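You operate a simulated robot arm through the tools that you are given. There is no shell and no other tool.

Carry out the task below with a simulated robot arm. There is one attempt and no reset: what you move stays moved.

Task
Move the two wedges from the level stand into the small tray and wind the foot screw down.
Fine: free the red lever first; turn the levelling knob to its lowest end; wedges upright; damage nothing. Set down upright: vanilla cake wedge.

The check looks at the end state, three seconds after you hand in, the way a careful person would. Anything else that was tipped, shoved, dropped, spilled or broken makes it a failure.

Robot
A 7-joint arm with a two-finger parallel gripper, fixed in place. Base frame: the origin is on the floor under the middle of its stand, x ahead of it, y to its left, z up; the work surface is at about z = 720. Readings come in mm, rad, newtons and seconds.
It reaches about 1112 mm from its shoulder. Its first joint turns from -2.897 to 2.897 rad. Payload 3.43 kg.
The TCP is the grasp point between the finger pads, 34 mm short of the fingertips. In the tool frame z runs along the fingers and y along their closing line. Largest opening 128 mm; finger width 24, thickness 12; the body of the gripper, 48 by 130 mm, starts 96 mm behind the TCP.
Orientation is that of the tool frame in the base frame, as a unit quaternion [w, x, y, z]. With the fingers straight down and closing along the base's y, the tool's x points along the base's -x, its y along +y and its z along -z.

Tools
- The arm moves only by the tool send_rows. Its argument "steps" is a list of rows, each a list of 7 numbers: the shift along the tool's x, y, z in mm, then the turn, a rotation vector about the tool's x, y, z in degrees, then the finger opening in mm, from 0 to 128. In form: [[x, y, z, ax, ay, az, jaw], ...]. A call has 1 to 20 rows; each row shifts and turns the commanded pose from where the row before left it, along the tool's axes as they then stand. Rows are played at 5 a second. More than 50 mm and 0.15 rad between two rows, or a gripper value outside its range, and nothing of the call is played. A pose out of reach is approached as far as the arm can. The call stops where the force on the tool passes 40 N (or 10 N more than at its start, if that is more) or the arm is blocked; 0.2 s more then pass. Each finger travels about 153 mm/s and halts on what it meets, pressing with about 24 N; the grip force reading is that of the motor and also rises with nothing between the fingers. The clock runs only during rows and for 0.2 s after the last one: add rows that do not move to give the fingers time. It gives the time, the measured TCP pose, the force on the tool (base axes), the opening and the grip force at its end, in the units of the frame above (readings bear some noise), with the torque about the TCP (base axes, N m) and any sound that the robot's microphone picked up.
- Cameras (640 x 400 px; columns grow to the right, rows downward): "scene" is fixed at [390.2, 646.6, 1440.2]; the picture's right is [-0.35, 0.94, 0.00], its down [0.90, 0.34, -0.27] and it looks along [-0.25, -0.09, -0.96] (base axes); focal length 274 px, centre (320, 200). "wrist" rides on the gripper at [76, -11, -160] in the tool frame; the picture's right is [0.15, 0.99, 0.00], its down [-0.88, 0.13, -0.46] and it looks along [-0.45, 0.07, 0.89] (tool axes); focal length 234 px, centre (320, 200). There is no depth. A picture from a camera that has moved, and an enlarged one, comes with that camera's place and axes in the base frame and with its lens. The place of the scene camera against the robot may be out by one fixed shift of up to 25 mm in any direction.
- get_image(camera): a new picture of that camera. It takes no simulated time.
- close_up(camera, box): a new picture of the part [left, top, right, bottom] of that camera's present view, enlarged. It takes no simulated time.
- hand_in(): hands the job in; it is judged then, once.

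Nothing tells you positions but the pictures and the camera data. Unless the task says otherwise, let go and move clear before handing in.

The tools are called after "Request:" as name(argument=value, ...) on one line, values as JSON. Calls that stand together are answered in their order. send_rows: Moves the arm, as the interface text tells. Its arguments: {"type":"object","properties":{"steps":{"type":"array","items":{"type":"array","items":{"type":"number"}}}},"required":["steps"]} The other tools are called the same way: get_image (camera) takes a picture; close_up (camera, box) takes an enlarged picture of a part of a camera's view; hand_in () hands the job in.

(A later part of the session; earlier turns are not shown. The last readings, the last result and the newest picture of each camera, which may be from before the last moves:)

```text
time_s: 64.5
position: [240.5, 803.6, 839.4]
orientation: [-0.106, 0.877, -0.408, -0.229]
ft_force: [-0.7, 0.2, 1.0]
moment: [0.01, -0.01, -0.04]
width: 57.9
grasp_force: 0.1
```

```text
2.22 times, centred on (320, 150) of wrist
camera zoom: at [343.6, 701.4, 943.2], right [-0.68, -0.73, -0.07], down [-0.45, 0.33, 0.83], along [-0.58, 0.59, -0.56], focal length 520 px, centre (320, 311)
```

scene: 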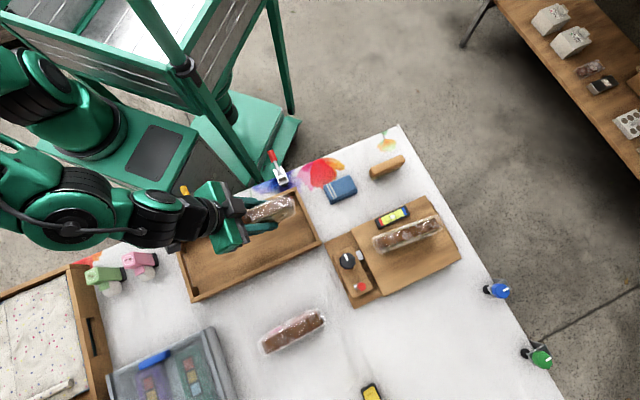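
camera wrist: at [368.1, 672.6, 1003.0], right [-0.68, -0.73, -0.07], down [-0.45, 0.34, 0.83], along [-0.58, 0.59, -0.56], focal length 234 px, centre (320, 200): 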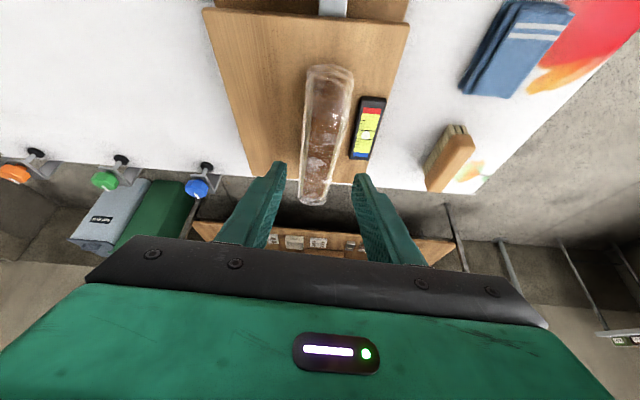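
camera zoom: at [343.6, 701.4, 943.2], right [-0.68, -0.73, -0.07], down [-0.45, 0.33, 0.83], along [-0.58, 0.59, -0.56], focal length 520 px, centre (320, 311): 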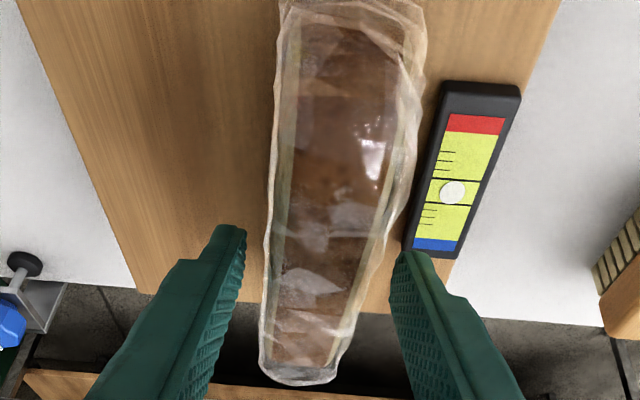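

Request:
send_rows(steps=[[0, 0, 10, 0, 0, 0, 58], [0, 0, 10, 0, 0, 0, 58], [0, 0, 10, 0, 0, 0, 58], [0, 0, 0, 0, 0, 0, 58]])

Request:
close_up(camera="wrist", box=[210, 60, 430, 240])

```text
time_s: 65.5
position: [233.1, 815.1, 813.8]
orientation: [-0.106, 0.877, -0.409, -0.228]
ft_force: [0.0, 0.9, -1.1]
moment: [-0.02, 0.0, -0.01]
width: 57.9
grasp_force: 0.0
```

```text
2.22 times, centred on (320, 150) of wrist
camera zoom: at [334.2, 712.6, 917.0], right [-0.68, -0.73, -0.07], down [-0.45, 0.33, 0.83], along [-0.58, 0.59, -0.56], focal length 520 px, centre (320, 311)
```

zoom: 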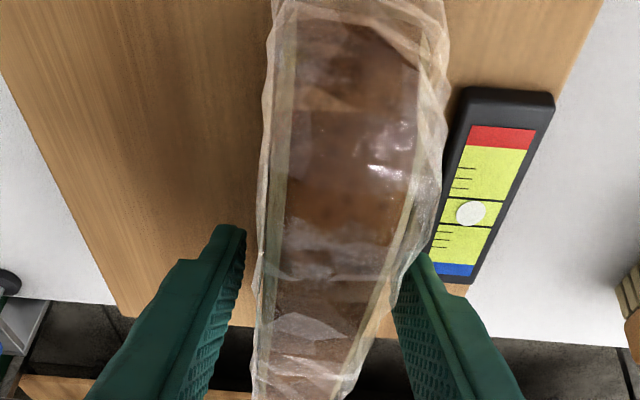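

Request:
send_rows(steps=[[0, 0, 0, 0, 0, 0, 53], [0, 0, 0, 0, 0, 0, 49], [0, 0, 0, 0, 0, 0, 46], [0, 0, 0, 0, 0, 0, 42], [0, 0, 0, 0, 0, 0, 36], [0, 0, 0, 0, 0, 0, 20], [0, 0, 0, 0, 0, 0, 8], [0, 0, 0, 0, 0, 0, 8]])

Request:
close_up(camera="wrist", box=[210, 60, 430, 240])

```text
time_s: 67.3
position: [231.9, 814.2, 814.6]
orientation: [-0.107, 0.877, -0.409, -0.229]
ft_force: [0.4, -0.6, -0.4]
moment: [-0.03, -0.01, -0.01]
width: 44.5
grasp_force: 9.2
```

```text
2.22 times, centred on (320, 150) of wrist
camera zoom: at [334.2, 712.5, 917.1], right [-0.68, -0.73, -0.07], down [-0.45, 0.33, 0.83], along [-0.58, 0.59, -0.56], focal length 520 px, centre (320, 311)
```

zoom: 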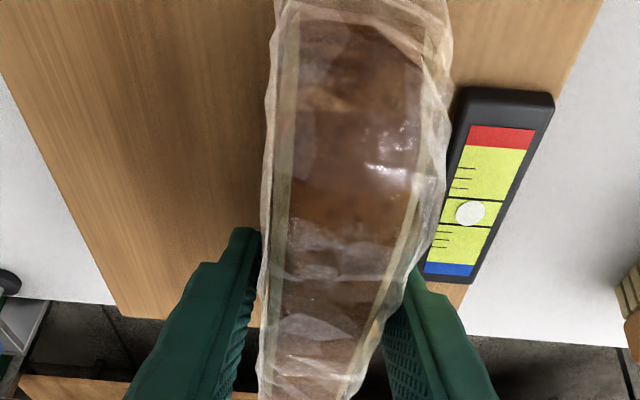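

Request:
send_rows(steps=[[-2.4, 0, -4.4, 0, 0, 0, 8], [-4.9, 0, -8.7, 0, 0, 0, 8], [-4.9, 0, -8.7, 0, 0, 0, 8], [0, 0, 0, 0, 0, 0, 8]])

Request:
close_up(camera="wrist", box=[210, 60, 430, 240])

```text
time_s: 68.3
position: [231.7, 814.0, 839.3]
orientation: [-0.106, 0.878, -0.408, -0.229]
ft_force: [-0.9, -0.3, -1.0]
moment: [0.02, -0.01, 0.02]
width: 44.7
grasp_force: 8.7
```

```text
2.22 times, centred on (320, 150) of wrist
camera zoom: at [334.4, 712.6, 942.7], right [-0.67, -0.73, -0.07], down [-0.45, 0.33, 0.83], along [-0.58, 0.59, -0.56], focal length 520 px, centre (320, 311)
```

zoom: 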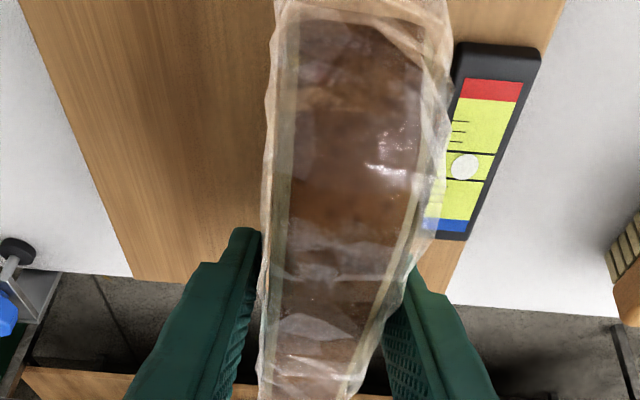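

Wedge 1 is held and lifted. I'll raise it and carry it toward the near-right half of the tray, target about (454, 420).

Request:
send_rows(steps=[[-10, 0, -17.5, 0, 0, 0, 8], [-14.6, 0, -26.2, 0, 0, 0, 8], [-14.6, 0, -26.2, 0, 0, 0, 8], [-5, 0, -9, 0, 0, 0, 8], [13, 2.75, -7.2, 0, 0, 0, 8], [25.9, 5.5, -14.4, 0, 0, 0, 8], [25.9, 5.5, -14.4, 0, 0, 0, 8], [25.9, 5.5, -14.4, 0, 0, 0, 8], [25.9, 5.5, -14.4, 0, 0, 0, 8], [25.9, 5.5, -14.4, 0, 0, 0, 8], [25.9, 5.5, -14.4, 0, 0, 0, 8], [25.9, 5.5, -14.4, 0, 0, 0, 8], [25.9, 5.5, -14.4, 0, 0, 0, 8], [25.9, 5.5, -14.4, 0, 0, 0, 8], [13, 2.75, -7.2, 0, 0, 0, 8], [0, 0, 0, 0, 0, 0, 8]])

Request:
get_image(camera="scene")

Request:
get_image(camera="wrist")

```text
time_s: 71.7
position: [380.0, 551.7, 930.5]
orientation: [-0.107, 0.877, -0.409, -0.228]
ft_force: [-0.6, -0.1, -1.4]
moment: [-0.01, -0.03, -0.02]
width: 45.0
grasp_force: 9.4
```

```text
taken
```

scene: 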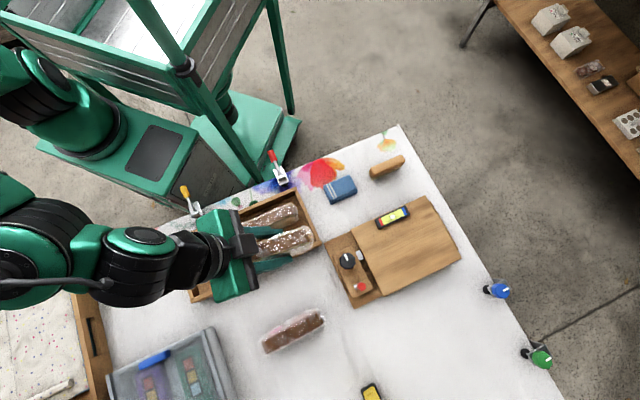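

```text
taken
camera wrist: at [483.2, 449.3, 1032.9], right [-0.67, -0.73, -0.07], down [-0.45, 0.33, 0.83], along [-0.58, 0.59, -0.56], focal length 234 px, centre (320, 200)
```

wrist: 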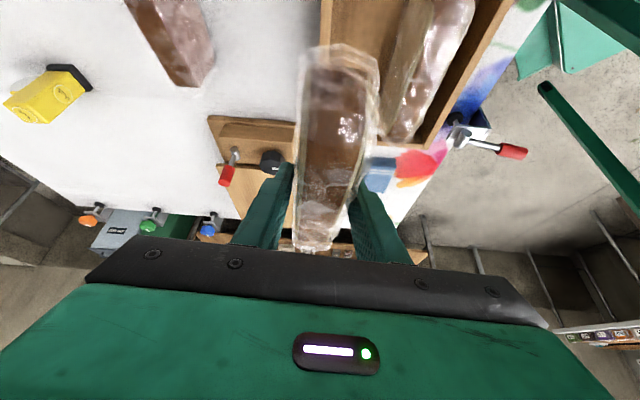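

Request:
send_rows(steps=[[13, 2.75, -7.2, 0, 0, 0, 8], [25.9, 5.5, -14.4, 0, 0, 0, 8], [25.9, 5.5, -14.4, 0, 0, 0, 8], [25.9, 5.5, -14.4, 0, 0, 0, 8], [25.9, 5.5, -14.4, 0, 0, 0, 8], [13, 2.75, -7.2, 0, 0, 0, 8], [0, 0, 0, -1.37, 0, -2.45, 8], [0, 0, 0, -1.37, 0, -2.45, 8], [0, 0, 0, 0, 0, 0, 8]])

Request:
get_image(camera="scene")

Request:
close_up(camera="wrist", box=[180, 0, 460, 260])

```text
time_s: 73.7
position: [454.4, 422.3, 928.0]
orientation: [-0.094, 0.896, -0.365, -0.233]
ft_force: [-1.0, 0.0, -1.9]
moment: [0.01, -0.01, 0.01]
width: 44.5
grasp_force: 8.7
```

```text
taken
```

scene: 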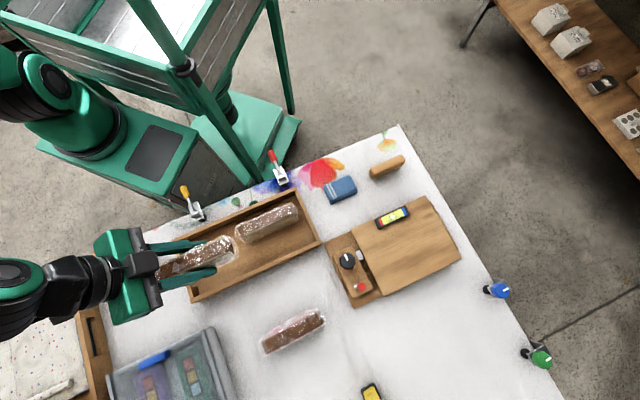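

```text
1.54 times, centred on (320, 130) of wrist
camera zoom: at [566.6, 329.8, 1032.2], right [-0.6, -0.8, -0.07], down [-0.48, 0.29, 0.83], along [-0.64, 0.53, -0.56], focal length 360 px, centre (320, 308)
```

zoom: 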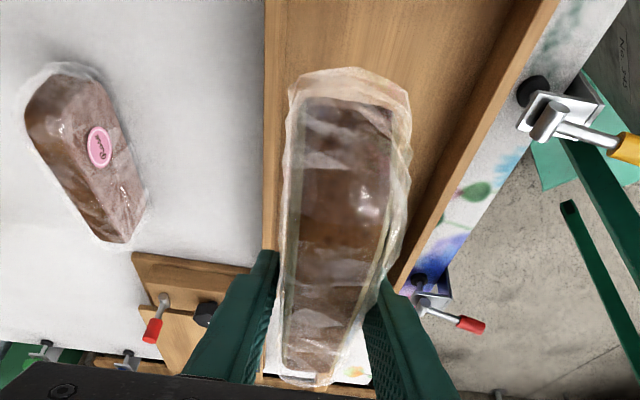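

Request:
close_up(camera="wrist", box=[280, 0, 380, 90])

Request:
close_up(camera="scene", box=[150, 180, 330, 310])

```text
4.44 times, centred on (330, 45) of wrist
camera zoom: at [566.6, 329.8, 1032.2], right [-0.6, -0.8, -0.07], down [-0.48, 0.29, 0.83], along [-0.64, 0.53, -0.56], focal length 1041 px, centre (276, 889)
```

zoom: 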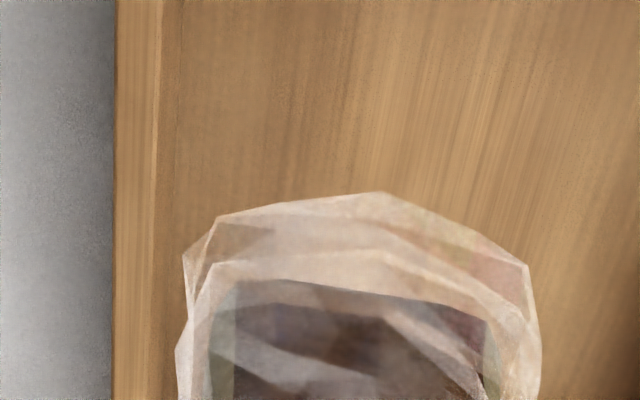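

```text
3.08 times, centred on (240, 245) of scene
camera zoom: at [390.2, 646.6, 1440.2], right [-0.35, 0.94, 0.0], down [0.9, 0.34, -0.27], along [-0.25, -0.09, -0.96], focal length 844 px, centre (566, 62)
```

zoom: 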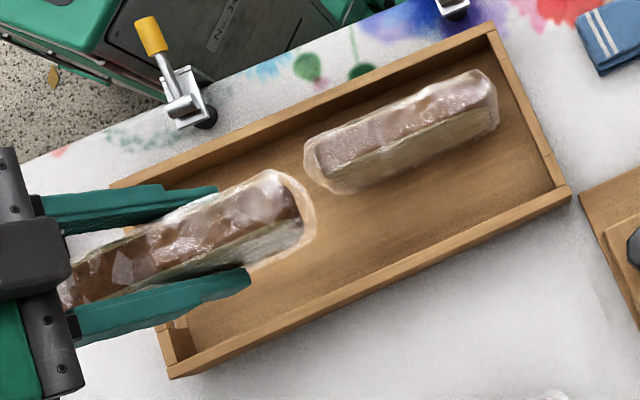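

The wall-to-finger clearance is about 9 mm and the gap to the first wedge about 5 mm. I'll lower wedge 1 in stages.

Request:
send_rows(steps=[[7.3, 0, 13.1, 0, 0, 0, 8], [14.7, 0, 26.2, 0, 0, 0, 8], [14.7, 0, 26.2, 0, 0, 0, 8], [9.8, 0, 17.4, 0, 0, 0, 8], [4.9, 0, 8.7, 0, 0, 0, 8], [0, 0, 0, 0, 0, 0, 8]])

Request:
close_up(camera="scene", box=[150, 180, 330, 310])

Request:
close_up(camera="wrist", box=[180, 0, 460, 260])

```text
time_s: 75.1
position: [455.7, 421.0, 823.6]
orientation: [-0.095, 0.896, -0.366, -0.234]
ft_force: [-0.3, 0.2, -0.6]
moment: [0.01, -0.01, 0.01]
width: 44.8
grasp_force: 9.3
```

```text
3.08 times, centred on (240, 245) of scene
camera zoom: at [390.2, 646.6, 1440.2], right [-0.35, 0.94, 0.0], down [0.9, 0.34, -0.27], along [-0.25, -0.09, -0.96], focal length 844 px, centre (566, 62)
```

zoom: 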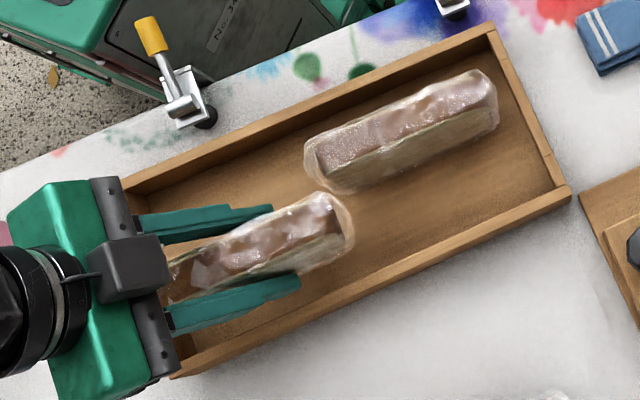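

```text
1.54 times, centred on (320, 130) of wrist
camera zoom: at [567.1, 329.7, 926.3], right [-0.6, -0.8, -0.07], down [-0.48, 0.29, 0.83], along [-0.64, 0.53, -0.56], focal length 360 px, centre (320, 308)
```

zoom: 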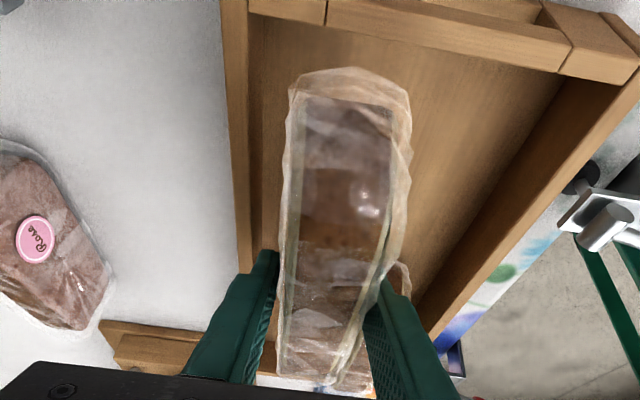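

Request:
send_rows(steps=[[7.3, 0, 13.1, 0, 0, 0, 8], [7.3, 0, 13.1, 0, 0, 0, 8], [2.4, 0, 4.4, 0, 0, 0, 8], [0, 0, 0, 0, 0, 0, 8]])

Request:
close_up(camera="scene", box=[150, 180, 330, 310])

Request:
close_up(camera="wrist", box=[180, 0, 460, 260])

```text
time_s: 76.1
position: [454.1, 421.2, 789.7]
orientation: [-0.094, 0.896, -0.365, -0.233]
ft_force: [0.3, -0.1, -0.4]
moment: [-0.02, -0.03, 0.02]
width: 44.8
grasp_force: 9.2
```

```text
3.08 times, centred on (240, 245) of scene
camera zoom: at [390.2, 646.6, 1440.2], right [-0.35, 0.94, 0.0], down [0.9, 0.34, -0.27], along [-0.25, -0.09, -0.96], focal length 844 px, centre (566, 62)
```

zoom: 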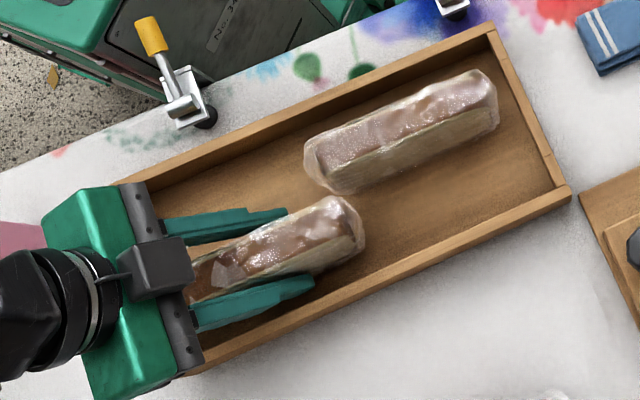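

```text
1.54 times, centred on (320, 130) of wrist
camera zoom: at [566.5, 329.5, 891.6], right [-0.6, -0.8, -0.07], down [-0.48, 0.29, 0.83], along [-0.64, 0.53, -0.56], focal length 360 px, centre (320, 308)
```

zoom: 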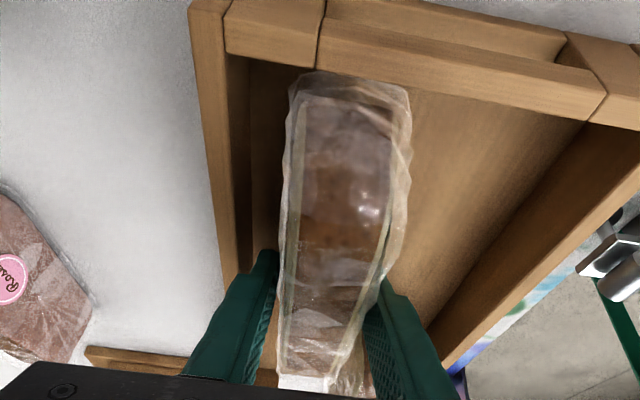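

Request:
send_rows(steps=[[-2.6, 0, 1.5, 0, 0, 0, 8], [1.47, 0, 2.62, 0, 0, 0, 8], [1.47, 0, 2.62, 0, 0, 0, 8], [0, 0, 0, 0, 0, 0, 8]])

Request:
send_rows(steps=[[0.98, 0, 1.74, 0, 0, 0, 8], [0, 0, 0, 0, 0, 0, 8]])

Request:
send_rows(steps=[[0.98, 0, 1.74, 0, 0, 0, 8], [0, 0, 0, 0, 0, 0, 8]])

```text
time_s: 77.1
position: [453.1, 423.9, 783.7]
orientation: [-0.095, 0.896, -0.365, -0.233]
ft_force: [-0.2, 0.0, -0.2]
moment: [-0.02, -0.03, -0.01]
width: 44.8
grasp_force: 9.1
```

```text
time_s: 77.7
position: [451.2, 423.3, 780.5]
orientation: [-0.095, 0.896, -0.365, -0.234]
ft_force: [-0.3, 0.4, -0.9]
moment: [0.03, 0.01, -0.01]
width: 44.7
grasp_force: 9.1
```

```text
time_s: 78.3
position: [452.9, 423.0, 778.7]
orientation: [-0.095, 0.897, -0.364, -0.233]
ft_force: [-0.8, 0.1, -0.8]
moment: [-0.01, -0.01, -0.02]
width: 44.9
grasp_force: 9.5
```

Request:
send_rows(steps=[[0.74, 0, 1.31, 0, 0, 0, 8], [0, 0, 0, 0, 0, 0, 8]])

Request:
send_rows(steps=[[0.74, 0, 1.31, 0, 0, 0, 8], [0, 0, 0, 0, 0, 0, 8]])

Request:
close_up(camera="wrist", box=[180, 0, 460, 260])

```text
time_s: 78.9
position: [451.5, 423.2, 777.9]
orientation: [-0.096, 0.896, -0.365, -0.233]
ft_force: [-0.1, 1.0, 6.0]
moment: [0.04, 0.0, -0.03]
width: 45.1
grasp_force: 9.2
```

```text
time_s: 79.5
position: [453.7, 423.9, 776.4]
orientation: [-0.096, 0.896, -0.365, -0.234]
ft_force: [0.2, 0.5, 6.5]
moment: [0.1, -0.02, 0.01]
width: 45.3
grasp_force: 8.8
```

```text
1.54 times, centred on (320, 130) of wrist
camera zoom: at [564.5, 331.4, 879.0], right [-0.6, -0.8, -0.07], down [-0.48, 0.29, 0.83], along [-0.64, 0.53, -0.56], focal length 360 px, centre (320, 308)
```

zoom: 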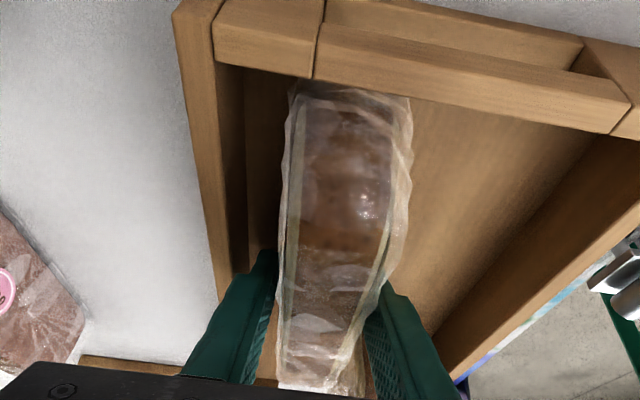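

Contact with the floor is felt at the expected height. I'll release with a small opening.

Request:
send_rows(steps=[[0, 0, 0, 0, 0, 0, 47], [0, 0, 0, 0, 0, 0, 50], [0, 0, 0, 0, 0, 0, 53], [0, 0, 0, 0, 0, 0, 53]])

Request:
close_up(camera="wrist", box=[180, 0, 460, 260])

Request:
close_up(camera="scene", box=[150, 180, 330, 310])

```text
time_s: 80.5
position: [451.6, 423.0, 775.2]
orientation: [-0.095, 0.896, -0.365, -0.233]
ft_force: [-0.5, -0.1, 0.5]
moment: [-0.05, -0.01, -0.01]
width: 52.8
grasp_force: 0.1
```

```text
1.54 times, centred on (320, 130) of wrist
camera zoom: at [564.4, 331.4, 878.9], right [-0.6, -0.8, -0.07], down [-0.48, 0.29, 0.83], along [-0.64, 0.53, -0.56], focal length 360 px, centre (320, 308)
```

zoom: 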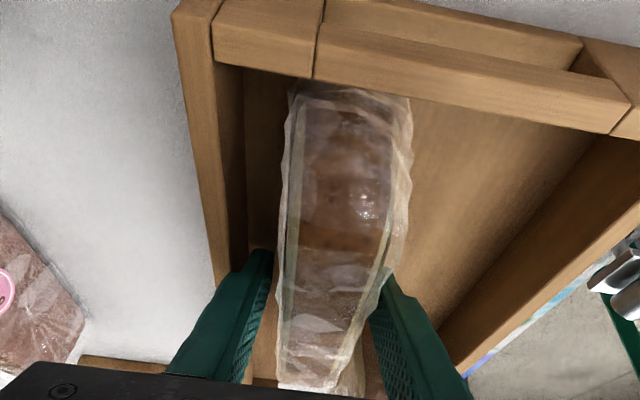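

```text
3.08 times, centred on (240, 245) of scene
camera zoom: at [390.2, 646.6, 1440.2], right [-0.35, 0.94, 0.0], down [0.9, 0.34, -0.27], along [-0.25, -0.09, -0.96], focal length 844 px, centre (566, 62)
```

zoom: 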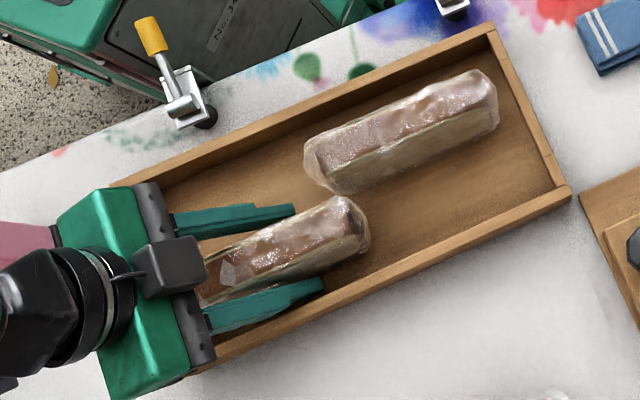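

Request:
send_rows(steps=[[-2.4, 0, -4.4, 0, 0, 0, 54], [-4.9, 0, -8.7, 0, 0, 0, 55], [-7.3, 0, -13.1, 0, 0, 0, 55], [-9.8, 0, -17.4, 0, 0, 0, 55], [-14.7, 0, -26.2, 0, 0, 0, 55], [-14.7, 0, -26.2, 0, 0, 0, 55], [-14.7, 0, -26.2, 0, 0, 0, 55], [-14.7, 0, -26.2, 0, 0, 0, 55], [0, 0, 0, 0, 0, 0, 55]])

Request:
get_image(camera="wrist")

Request:
close_up(camera="scene", box=[150, 180, 330, 310])

```text
time_s: 82.5
position: [452.3, 424.0, 948.7]
orientation: [-0.095, 0.896, -0.366, -0.234]
ft_force: [-0.1, -0.4, -0.7]
moment: [-0.03, -0.02, -0.02]
width: 54.8
grasp_force: 0.0
```

```text
taken
camera wrist: at [564.0, 332.7, 1050.2], right [-0.6, -0.8, -0.07], down [-0.48, 0.29, 0.83], along [-0.64, 0.53, -0.56], focal length 234 px, centre (320, 200)
```

wrist: 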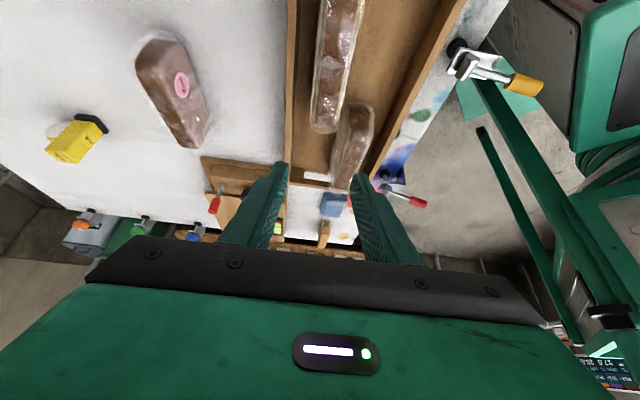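

```text
3.08 times, centred on (240, 245) of scene
camera zoom: at [390.2, 646.6, 1440.2], right [-0.35, 0.94, 0.0], down [0.9, 0.34, -0.27], along [-0.25, -0.09, -0.96], focal length 844 px, centre (566, 62)
```

zoom: 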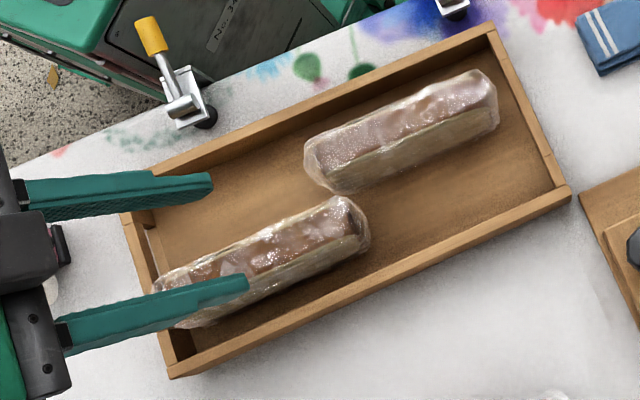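

Both wedges stand upright in the tray and are released. Now the knob: I'll bring the tool upright and move over it for a close look.

Request:
send_rows(steps=[[0, 0, 0, 0, 7.3, 0, 80], [0, 0, 0, 0, 7.3, 0, 100], [0, 0, 0, 0, 7.3, 0, 128], [0, 0, 0, 0, 7.3, 0, 128], [-33.8, -15.2, 4, 0, 0, 0, 128], [-33.8, -15.2, 4, 0, 0, 0, 128], [-33.8, -15.2, 4, 0, 0, 0, 128], [-33.8, -15.2, 4, 0, 0, 0, 128], [-33.8, -15.2, 4, 0, 0, 0, 128], [-33.8, -15.2, 4, 0, 0, 0, 128], [-33.8, -15.2, 4, 0, 0, 0, 128], [-33.8, -15.2, 4, 0, 0, 0, 128], [0, 0, 0, 0, 0, 0, 128]])

Request:
get_image(camera="wrist")

Request:
close_up(camera="wrist", box=[230, 80, 410, 220])

Request:
get_image(camera="scene")

```text
time_s: 85.3
position: [344.3, 699.9, 913.7]
orientation: [0.0, 0.926, -0.378, -0.001]
ft_force: [-0.7, -0.7, 0.3]
moment: [0.0, -0.01, 0.01]
width: 128.0
grasp_force: 0.0
```

```text
taken
camera wrist: at [406.4, 656.8, 1074.0], right [-0.59, -0.81, 0.0], down [-0.72, 0.52, 0.46], along [-0.37, 0.27, -0.89], focal length 234 px, centre (320, 200)
```

wrist: 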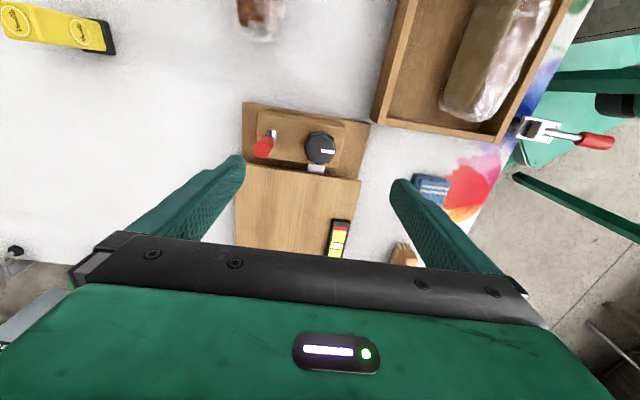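

```text
2.86 times, centred on (320, 150) of wrist
camera zoom: at [406.4, 656.8, 1074.0], right [-0.59, -0.81, 0.0], down [-0.72, 0.52, 0.46], along [-0.37, 0.27, -0.89], focal length 669 px, centre (320, 343)
```

zoom: 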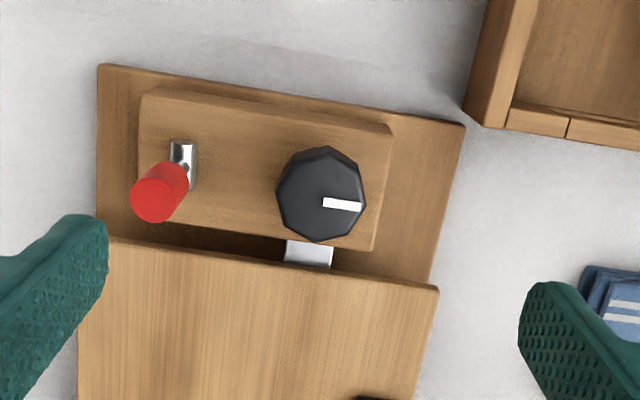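

```text
taken
```

scene: 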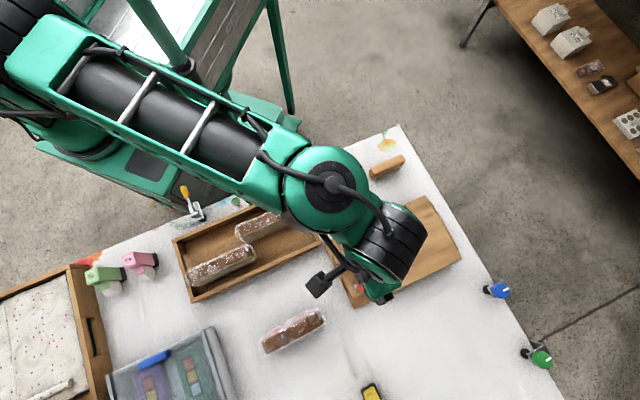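

Request:
close_up(camera="wrist", box=[295, 120, 345, 175])

Request:
close_up(camera="wrist", box=[310, 200, 370, 265])

```text
7.27 times, centred on (320, 148) of wrist
camera zoom: at [406.4, 656.8, 1074.0], right [-0.59, -0.81, 0.0], down [-0.72, 0.52, 0.46], along [-0.37, 0.27, -0.89], focal length 1703 px, centre (320, 582)
```

zoom: 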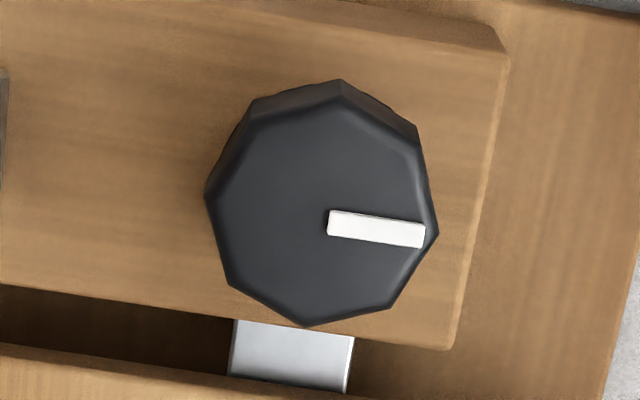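

```text
6.15 times, centred on (340, 232) of wrist
camera zoom: at [406.4, 656.8, 1074.0], right [-0.59, -0.81, 0.0], down [-0.72, 0.52, 0.46], along [-0.37, 0.27, -0.89], focal length 1441 px, centre (197, 0)
```

zoom: 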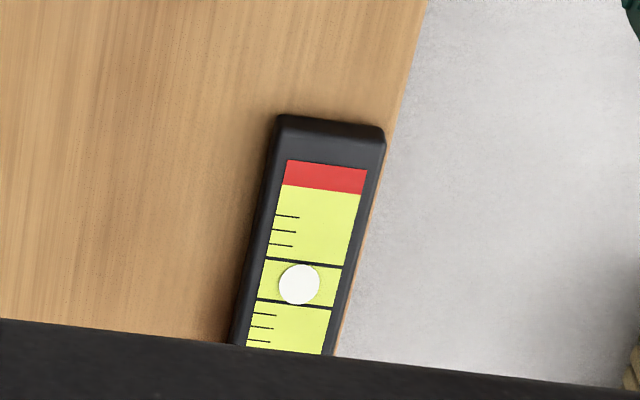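

The knob is an octagon about 37 mm across, centred right under the tool, pointer along −n. I'll turn the tool 22.5° so the pads meet flats, narrow the jaw and check before descending.

Request:
send_rows(steps=[[0, 0, 0, 0, 0, -7.5, 100], [0, 0, 0, 0, 0, -7.5, 80], [0, 0, 0, 0, 0, -7.5, 60], [0, 0, 40, 0, 0, 0, 60], [0, 0, 0, 0, 0, 0, 60]])

Request:
get_image(camera="wrist")

Request:
close_up(camera="wrist", box=[250, 90, 390, 210])

```text
time_s: 86.5
position: [343.5, 700.3, 874.4]
orientation: [0.0, 0.982, -0.189, 0.0]
ft_force: [-0.4, 0.7, 0.2]
moment: [0.01, 0.03, -0.01]
width: 60.3
grasp_force: 0.1
```

```text
taken
camera wrist: at [419.7, 682.8, 1034.6], right [-0.23, -0.97, 0.0], down [-0.87, 0.21, 0.46], along [-0.44, 0.11, -0.89], focal length 234 px, centre (320, 200)
```

wrist: 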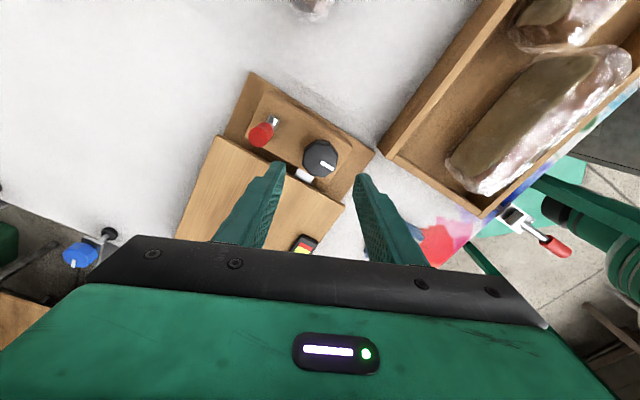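

```text
3.33 times, centred on (320, 150) of wrist
camera zoom: at [419.7, 682.8, 1034.6], right [-0.23, -0.97, 0.0], down [-0.87, 0.21, 0.46], along [-0.44, 0.11, -0.89], focal length 781 px, centre (320, 367)
```

zoom: 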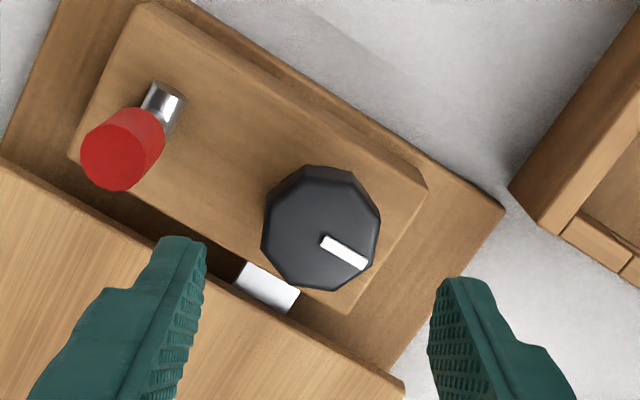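

Request:
send_rows(steps=[[0, 0.3, 22, 0, 0, 0, 52], [0, 0.3, 22, 0, 0, 0, 52], [0, 0, 16, 0, 0, 0, 52], [0, 0, 5, 0, 0, 0, 52], [0, 0, 0, 0, 0, 0, 52]])

Request:
get_image(camera="wrist")

Request:
close_up(camera="wrist", box=[250, 110, 390, 230])

```text
time_s: 87.7
position: [342.8, 699.0, 809.1]
orientation: [0.0, 0.982, -0.189, 0.0]
ft_force: [0.0, 0.5, -0.8]
moment: [-0.03, 0.02, 0.02]
width: 52.1
grasp_force: 0.1
```

```text
taken
camera wrist: at [418.9, 682.0, 969.1], right [-0.23, -0.97, 0.0], down [-0.87, 0.21, 0.46], along [-0.44, 0.11, -0.89], focal length 234 px, centre (320, 200)
```

wrist: 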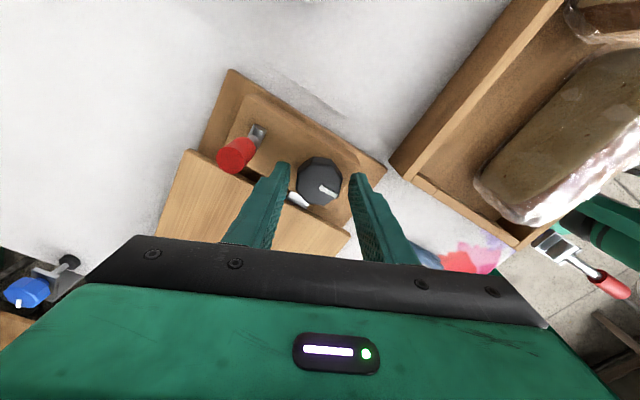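

```text
3.33 times, centred on (320, 170) of wrist
camera zoom: at [418.9, 682.0, 969.1], right [-0.23, -0.97, 0.0], down [-0.87, 0.21, 0.46], along [-0.44, 0.11, -0.89], focal length 781 px, centre (320, 300)
```

zoom: 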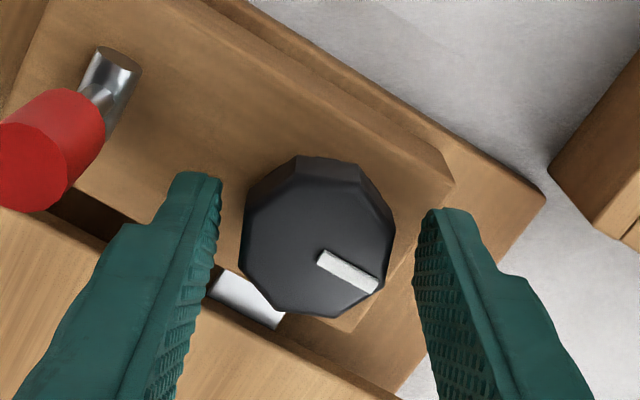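

The knob's axis is about 2.5 mm off along tool x, with its top at about z 796. I'll centre on it and close.

Request:
send_rows(steps=[[2.4, 0, 1, 0, 0, 0, 52], [0, 0, 0, 0, 0, 0, 46], [0, 0, 0, 0, 0, 0, 40], [0, 0, 0, 0, 0, 0, 34], [0, 0, 0, 0, 0, 0, 20], [0, 0, 0, 0, 0, 0, 20]])

Request:
close_up(camera="wrist", box=[250, 110, 390, 230])

```text
time_s: 89.1
position: [346.9, 697.8, 808.5]
orientation: [-0.001, 0.982, -0.19, 0.0]
ft_force: [4.9, 16.2, -2.5]
moment: [0.67, 0.03, -0.01]
width: 37.3
grasp_force: 44.9
```

```text
3.33 times, centred on (320, 170) of wrist
camera zoom: at [421.7, 681.6, 968.5], right [-0.23, -0.97, 0.0], down [-0.87, 0.21, 0.46], along [-0.44, 0.11, -0.89], focal length 781 px, centre (320, 300)
```

zoom: 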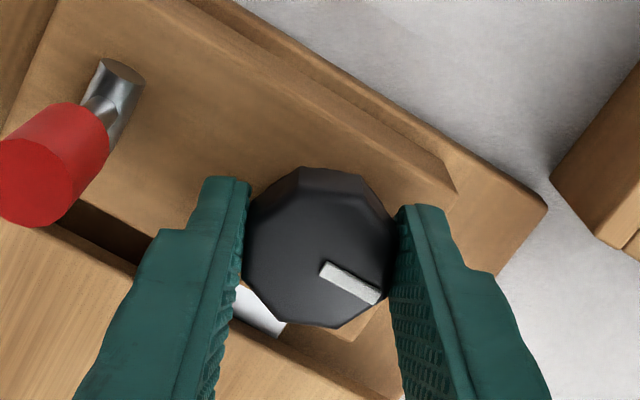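

Request:
send_rows(steps=[[0, -1, 0, 0, 0, 0, 20], [0, 0, 0, 0, 0, 0, 20]])

Request:
send_rows(steps=[[0, 0, 0, 0, 0, 5, 20], [0, 0, 0, 0, 0, 5, 20], [0, 0, 0, 0, 0, 0, 20]])

Request:
get_image(camera="wrist")

Request:
close_up(camera="scene", box=[330, 190, 470, 310])

```text
time_s: 89.7
position: [345.2, 699.3, 808.6]
orientation: [-0.001, 0.982, -0.189, 0.0]
ft_force: [4.1, 9.4, 2.8]
moment: [0.29, 0.13, 0.0]
width: 37.5
grasp_force: 45.0
```

```text
time_s: 90.5
position: [346.1, 699.7, 809.3]
orientation: [0.0, 0.961, -0.275, 0.0]
ft_force: [1.9, 1.0, 7.3]
moment: [0.01, 0.0, -0.01]
width: 37.2
grasp_force: 45.1
```

```text
taken
camera wrist: at [417.4, 669.2, 968.6], right [-0.4, -0.92, 0.0], down [-0.82, 0.36, 0.46], along [-0.42, 0.18, -0.89], focal length 234 px, centre (320, 200)
```

wrist: 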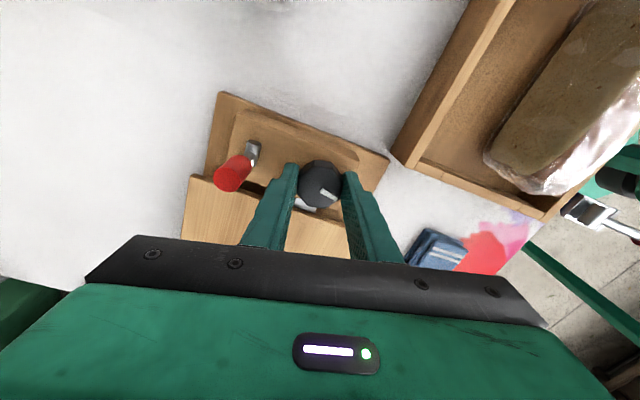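

```text
3.33 times, centred on (400, 250) of scene
camera zoom: at [390.2, 646.6, 1440.2], right [-0.35, 0.94, 0.0], down [0.9, 0.34, -0.27], along [-0.25, -0.09, -0.96], focal length 914 px, centre (53, 33)
```

zoom: 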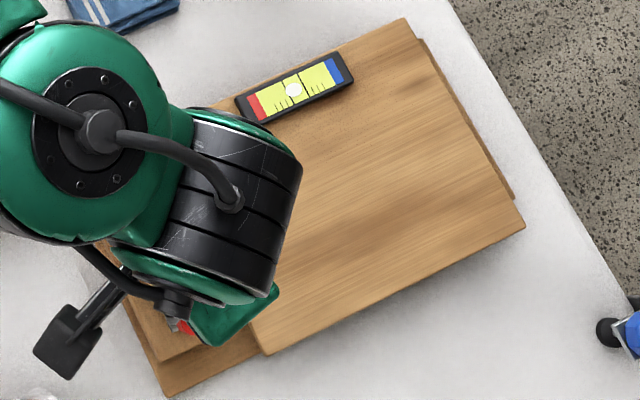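

Request:
close_up(camera="scene", box=[368, 198, 418, 238])

Request:
close_up(camera="wrist", box=[250, 110, 390, 230])

```text
10.00 times, centred on (393, 218) of scene
camera zoom: at [390.2, 646.6, 1440.2], right [-0.35, 0.94, 0.0], down [0.9, 0.34, -0.27], along [-0.25, -0.09, -0.96], focal length 2742 px, centre (-410, 20)
```

zoom: 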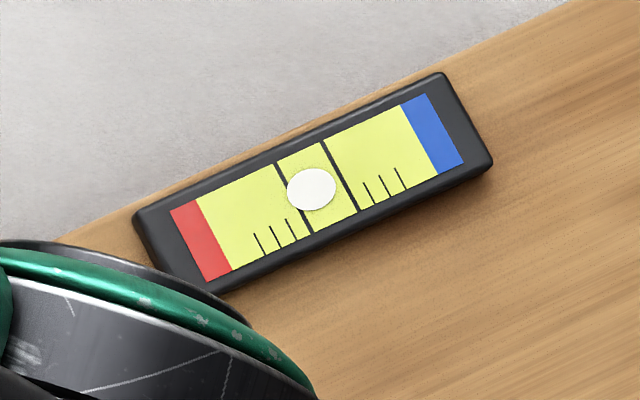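

```text
3.33 times, centred on (320, 170) of wrist
camera zoom: at [417.4, 669.2, 968.6], right [-0.4, -0.92, 0.0], down [-0.82, 0.36, 0.46], along [-0.42, 0.18, -0.89], focal length 781 px, centre (320, 300)
```

zoom: 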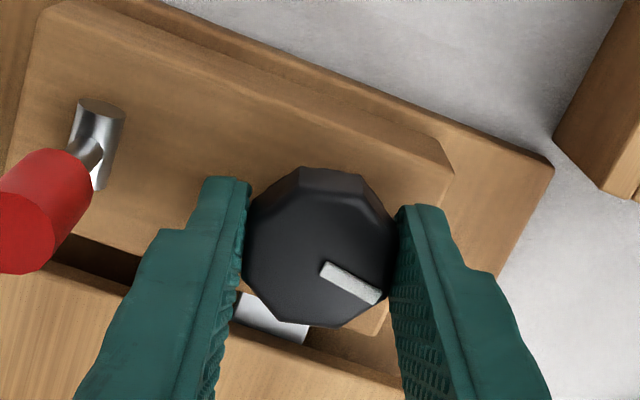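

The bubble moved toward the red (knob) end, suggesting clockwise raises the knob side. I'll turn the other way to confirm.

Request:
send_rows(steps=[[0, 0, 0, 0, 0, -5, 20], [0, 0, 0, 0, 0, -5, 20], [0, 0, 0, 0, 0, -5, 20], [0, 0, 0, 0, 0, -5, 20], [0, 0, 0, 0, 0, -5, 20], [0, 0, 0, 0, 0, -5, 20], [0, 0, 0, 0, 0, 0, 20]])

Request:
close_up(camera="scene", box=[368, 198, 418, 238])

Request:
close_up(camera="wrist", box=[250, 110, 390, 230])

```text
time_s: 92.1
position: [346.2, 699.8, 808.2]
orientation: [0.0, 1.0, -0.016, 0.001]
ft_force: [5.3, 9.5, 7.7]
moment: [0.36, 0.31, -0.01]
width: 37.7
grasp_force: 45.1
```

```text
10.00 times, centred on (393, 218) of scene
camera zoom: at [390.2, 646.6, 1440.2], right [-0.35, 0.94, 0.0], down [0.9, 0.34, -0.27], along [-0.25, -0.09, -0.96], focal length 2742 px, centre (-410, 20)
```

zoom: 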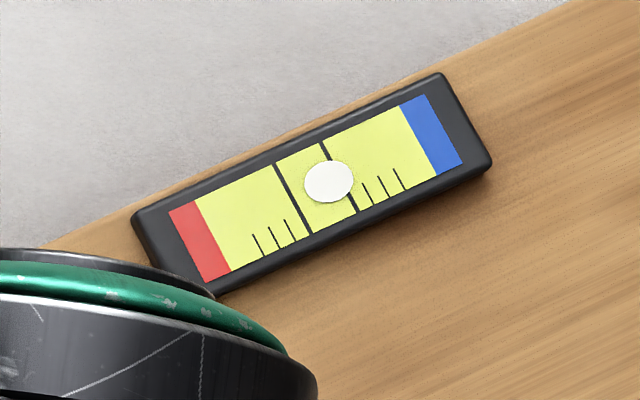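

```text
3.33 times, centred on (320, 170) of wrist
camera zoom: at [423.5, 709.1, 968.5], right [0.12, -0.99, 0.0], down [-0.88, -0.1, 0.46], along [-0.45, -0.05, -0.89], focal length 781 px, centre (320, 300)
```

zoom: 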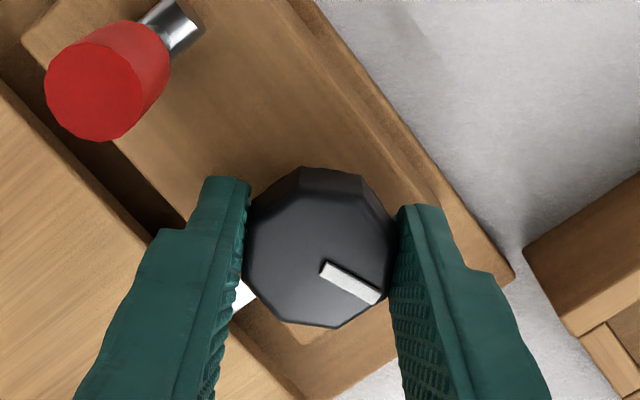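

Confirmed: counter‑clockwise sends the bubble toward blue, so the knob side goes down. I'll keep turning that way, checking torque as I go.

Request:
send_rows(steps=[[0.3, -0.6, 0, 0, 0, -5, 20], [0, 0, 0, 0, 0, -5, 20], [0, 0, 0, 0, 0, -5, 20], [0, 0, 0, 0, 0, -5, 20], [0, 0, 0, 0, 0, 0, 20]])

Request:
send_rows(steps=[[0, 0, 0, 0, 0, -5, 20], [0, 0, 0, 0, 0, -5, 20], [0, 0, 0, 0, 0, -5, 20], [0, 0, 0, 0, 0, -5, 20], [0, 0, 0, 0, 0, 0, 20]])

Request:
close_up(camera="scene", box=[368, 198, 418, 238])

Request:
get_image(camera="wrist")

```text
time_s: 93.3
position: [346.3, 699.4, 808.6]
orientation: [-0.001, 0.987, 0.16, 0.0]
ft_force: [-1.7, 12.5, 7.8]
moment: [0.41, 0.14, -0.01]
width: 37.3
grasp_force: 45.0
```

```text
time_s: 94.5
position: [346.6, 699.6, 808.2]
orientation: [0.0, 0.945, 0.328, 0.0]
ft_force: [-7.3, 16.9, 8.9]
moment: [0.7, 0.0, 0.0]
width: 37.4
grasp_force: 45.2
```

```text
10.00 times, centred on (393, 218) of scene
camera zoom: at [390.2, 646.6, 1440.2], right [-0.35, 0.94, 0.0], down [0.9, 0.34, -0.27], along [-0.25, -0.09, -0.96], focal length 2742 px, centre (-410, 20)
```

zoom: 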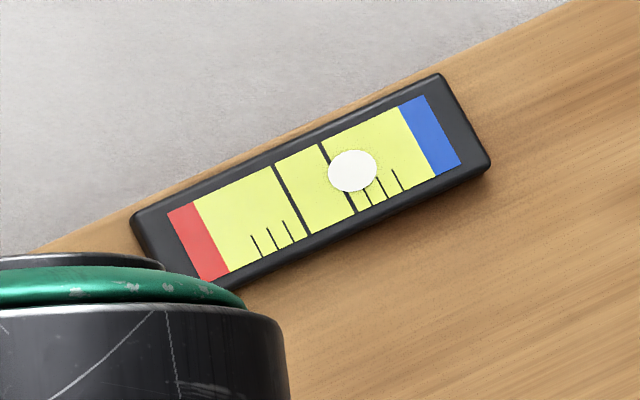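

```text
taken
camera wrist: at [399.6, 756.9, 968.5], right [0.73, -0.69, 0.0], down [-0.61, -0.65, 0.46], along [-0.31, -0.33, -0.89], focal length 234 px, centre (320, 200)
```

wrist: 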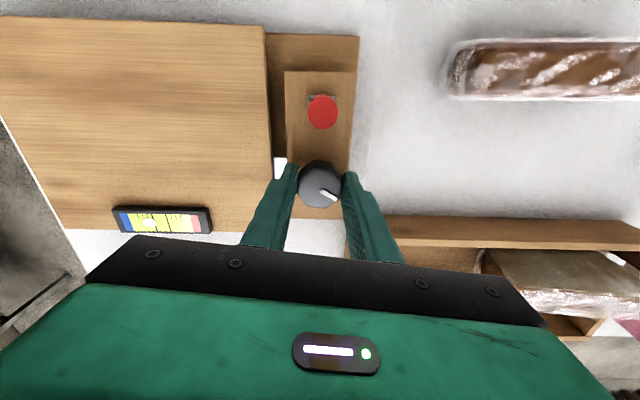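

Request:
send_rows(steps=[[0.4, -1.3, 0, 0, 0, -5, 20], [0, 0, 0, 0, 0, -5, 20], [0, 0, 0, 0, 0, -5, 20], [0, 0, 0, 0, 0, -5, 20], [0, 0, 0, 0, 0, 0, 20]])

Request:
send_rows(steps=[[0, 0, 0, 0, 0, -5, 20], [0, 0, 0, 0, 0, -5, 20], [0, 0, 0, 0, 0, -5, 20], [0, 0, 0, 0, 0, -5, 20], [0, 0, 0, 0, 0, 0, 20]])

Request:
close_up(camera="scene", box=[368, 198, 418, 238])

Request:
get_image(camera="scene")

```text
time_s: 95.7
position: [344.8, 701.1, 809.6]
orientation: [0.001, 0.874, 0.487, 0.0]
ft_force: [-8.1, 7.4, 8.2]
moment: [0.1, 0.26, -0.04]
width: 37.3
grasp_force: 45.0
```

```text
time_s: 96.9
position: [345.7, 701.4, 808.2]
orientation: [-0.001, 0.776, 0.631, 0.0]
ft_force: [-11.6, 9.5, 1.4]
moment: [0.38, 0.22, -0.04]
width: 37.3
grasp_force: 45.1
```

```text
10.00 times, centred on (393, 218) of scene
camera zoom: at [390.2, 646.6, 1440.2], right [-0.35, 0.94, 0.0], down [0.9, 0.34, -0.27], along [-0.25, -0.09, -0.96], focal length 2742 px, centre (-410, 20)
```

zoom: 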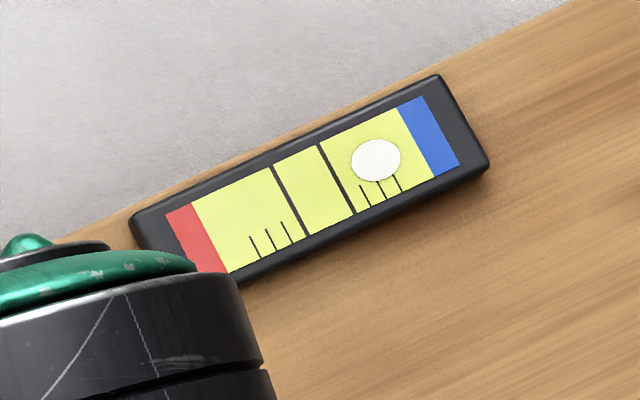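

```text
taken
```

scene: 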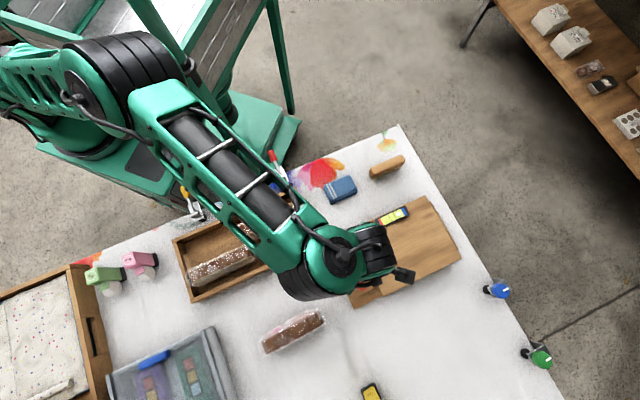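

Request:
send_rows(steps=[[0, 0, 0, 0, 0, -5, 20], [0, 0, 0, 0, 0, -5, 20], [0, 0, 0, 0, 0, -5, 20], [0, 0, 0, 0, 0, -5, 20], [0, 0, 0, 0, 0, 0, 20]])

Request:
close_up(camera="scene", box=[368, 198, 418, 238])

Request:
get_image(camera="wrist")

```text
time_s: 98.1
position: [343.8, 700.4, 809.4]
orientation: [0.001, 0.654, 0.756, -0.001]
ft_force: [-22.4, -3.3, -1.9]
moment: [-0.31, 0.63, -0.01]
width: 37.2
grasp_force: 44.9
```

```text
10.00 times, centred on (393, 218) of scene
camera zoom: at [390.2, 646.6, 1440.2], right [-0.35, 0.94, 0.0], down [0.9, 0.34, -0.27], along [-0.25, -0.09, -0.96], focal length 2742 px, centre (-410, 20)
```

zoom: 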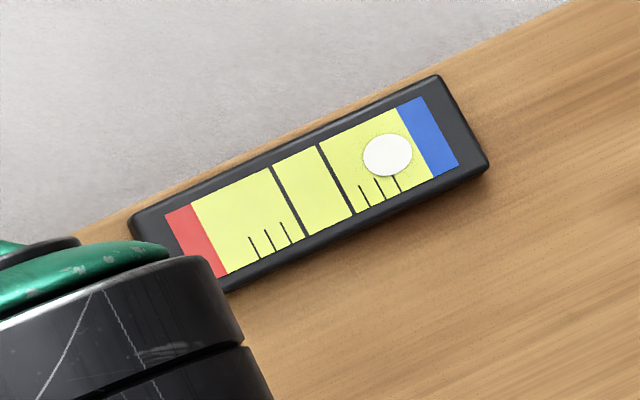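

```text
taken
camera wrist: at [323.7, 775.5, 968.3], right [0.96, 0.29, 0.0], down [0.26, -0.85, 0.46], along [0.13, -0.44, -0.89], focal length 234 px, centre (320, 200)
```

wrist: 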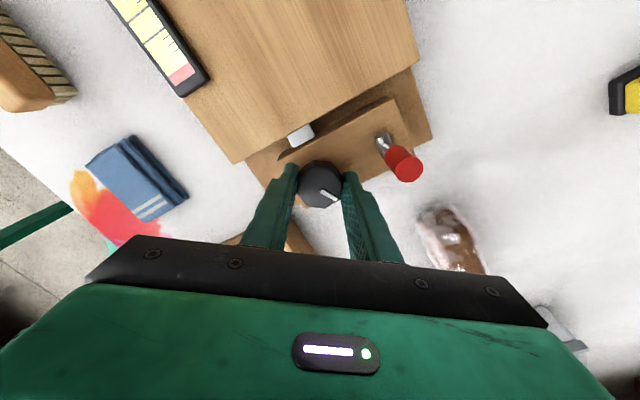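

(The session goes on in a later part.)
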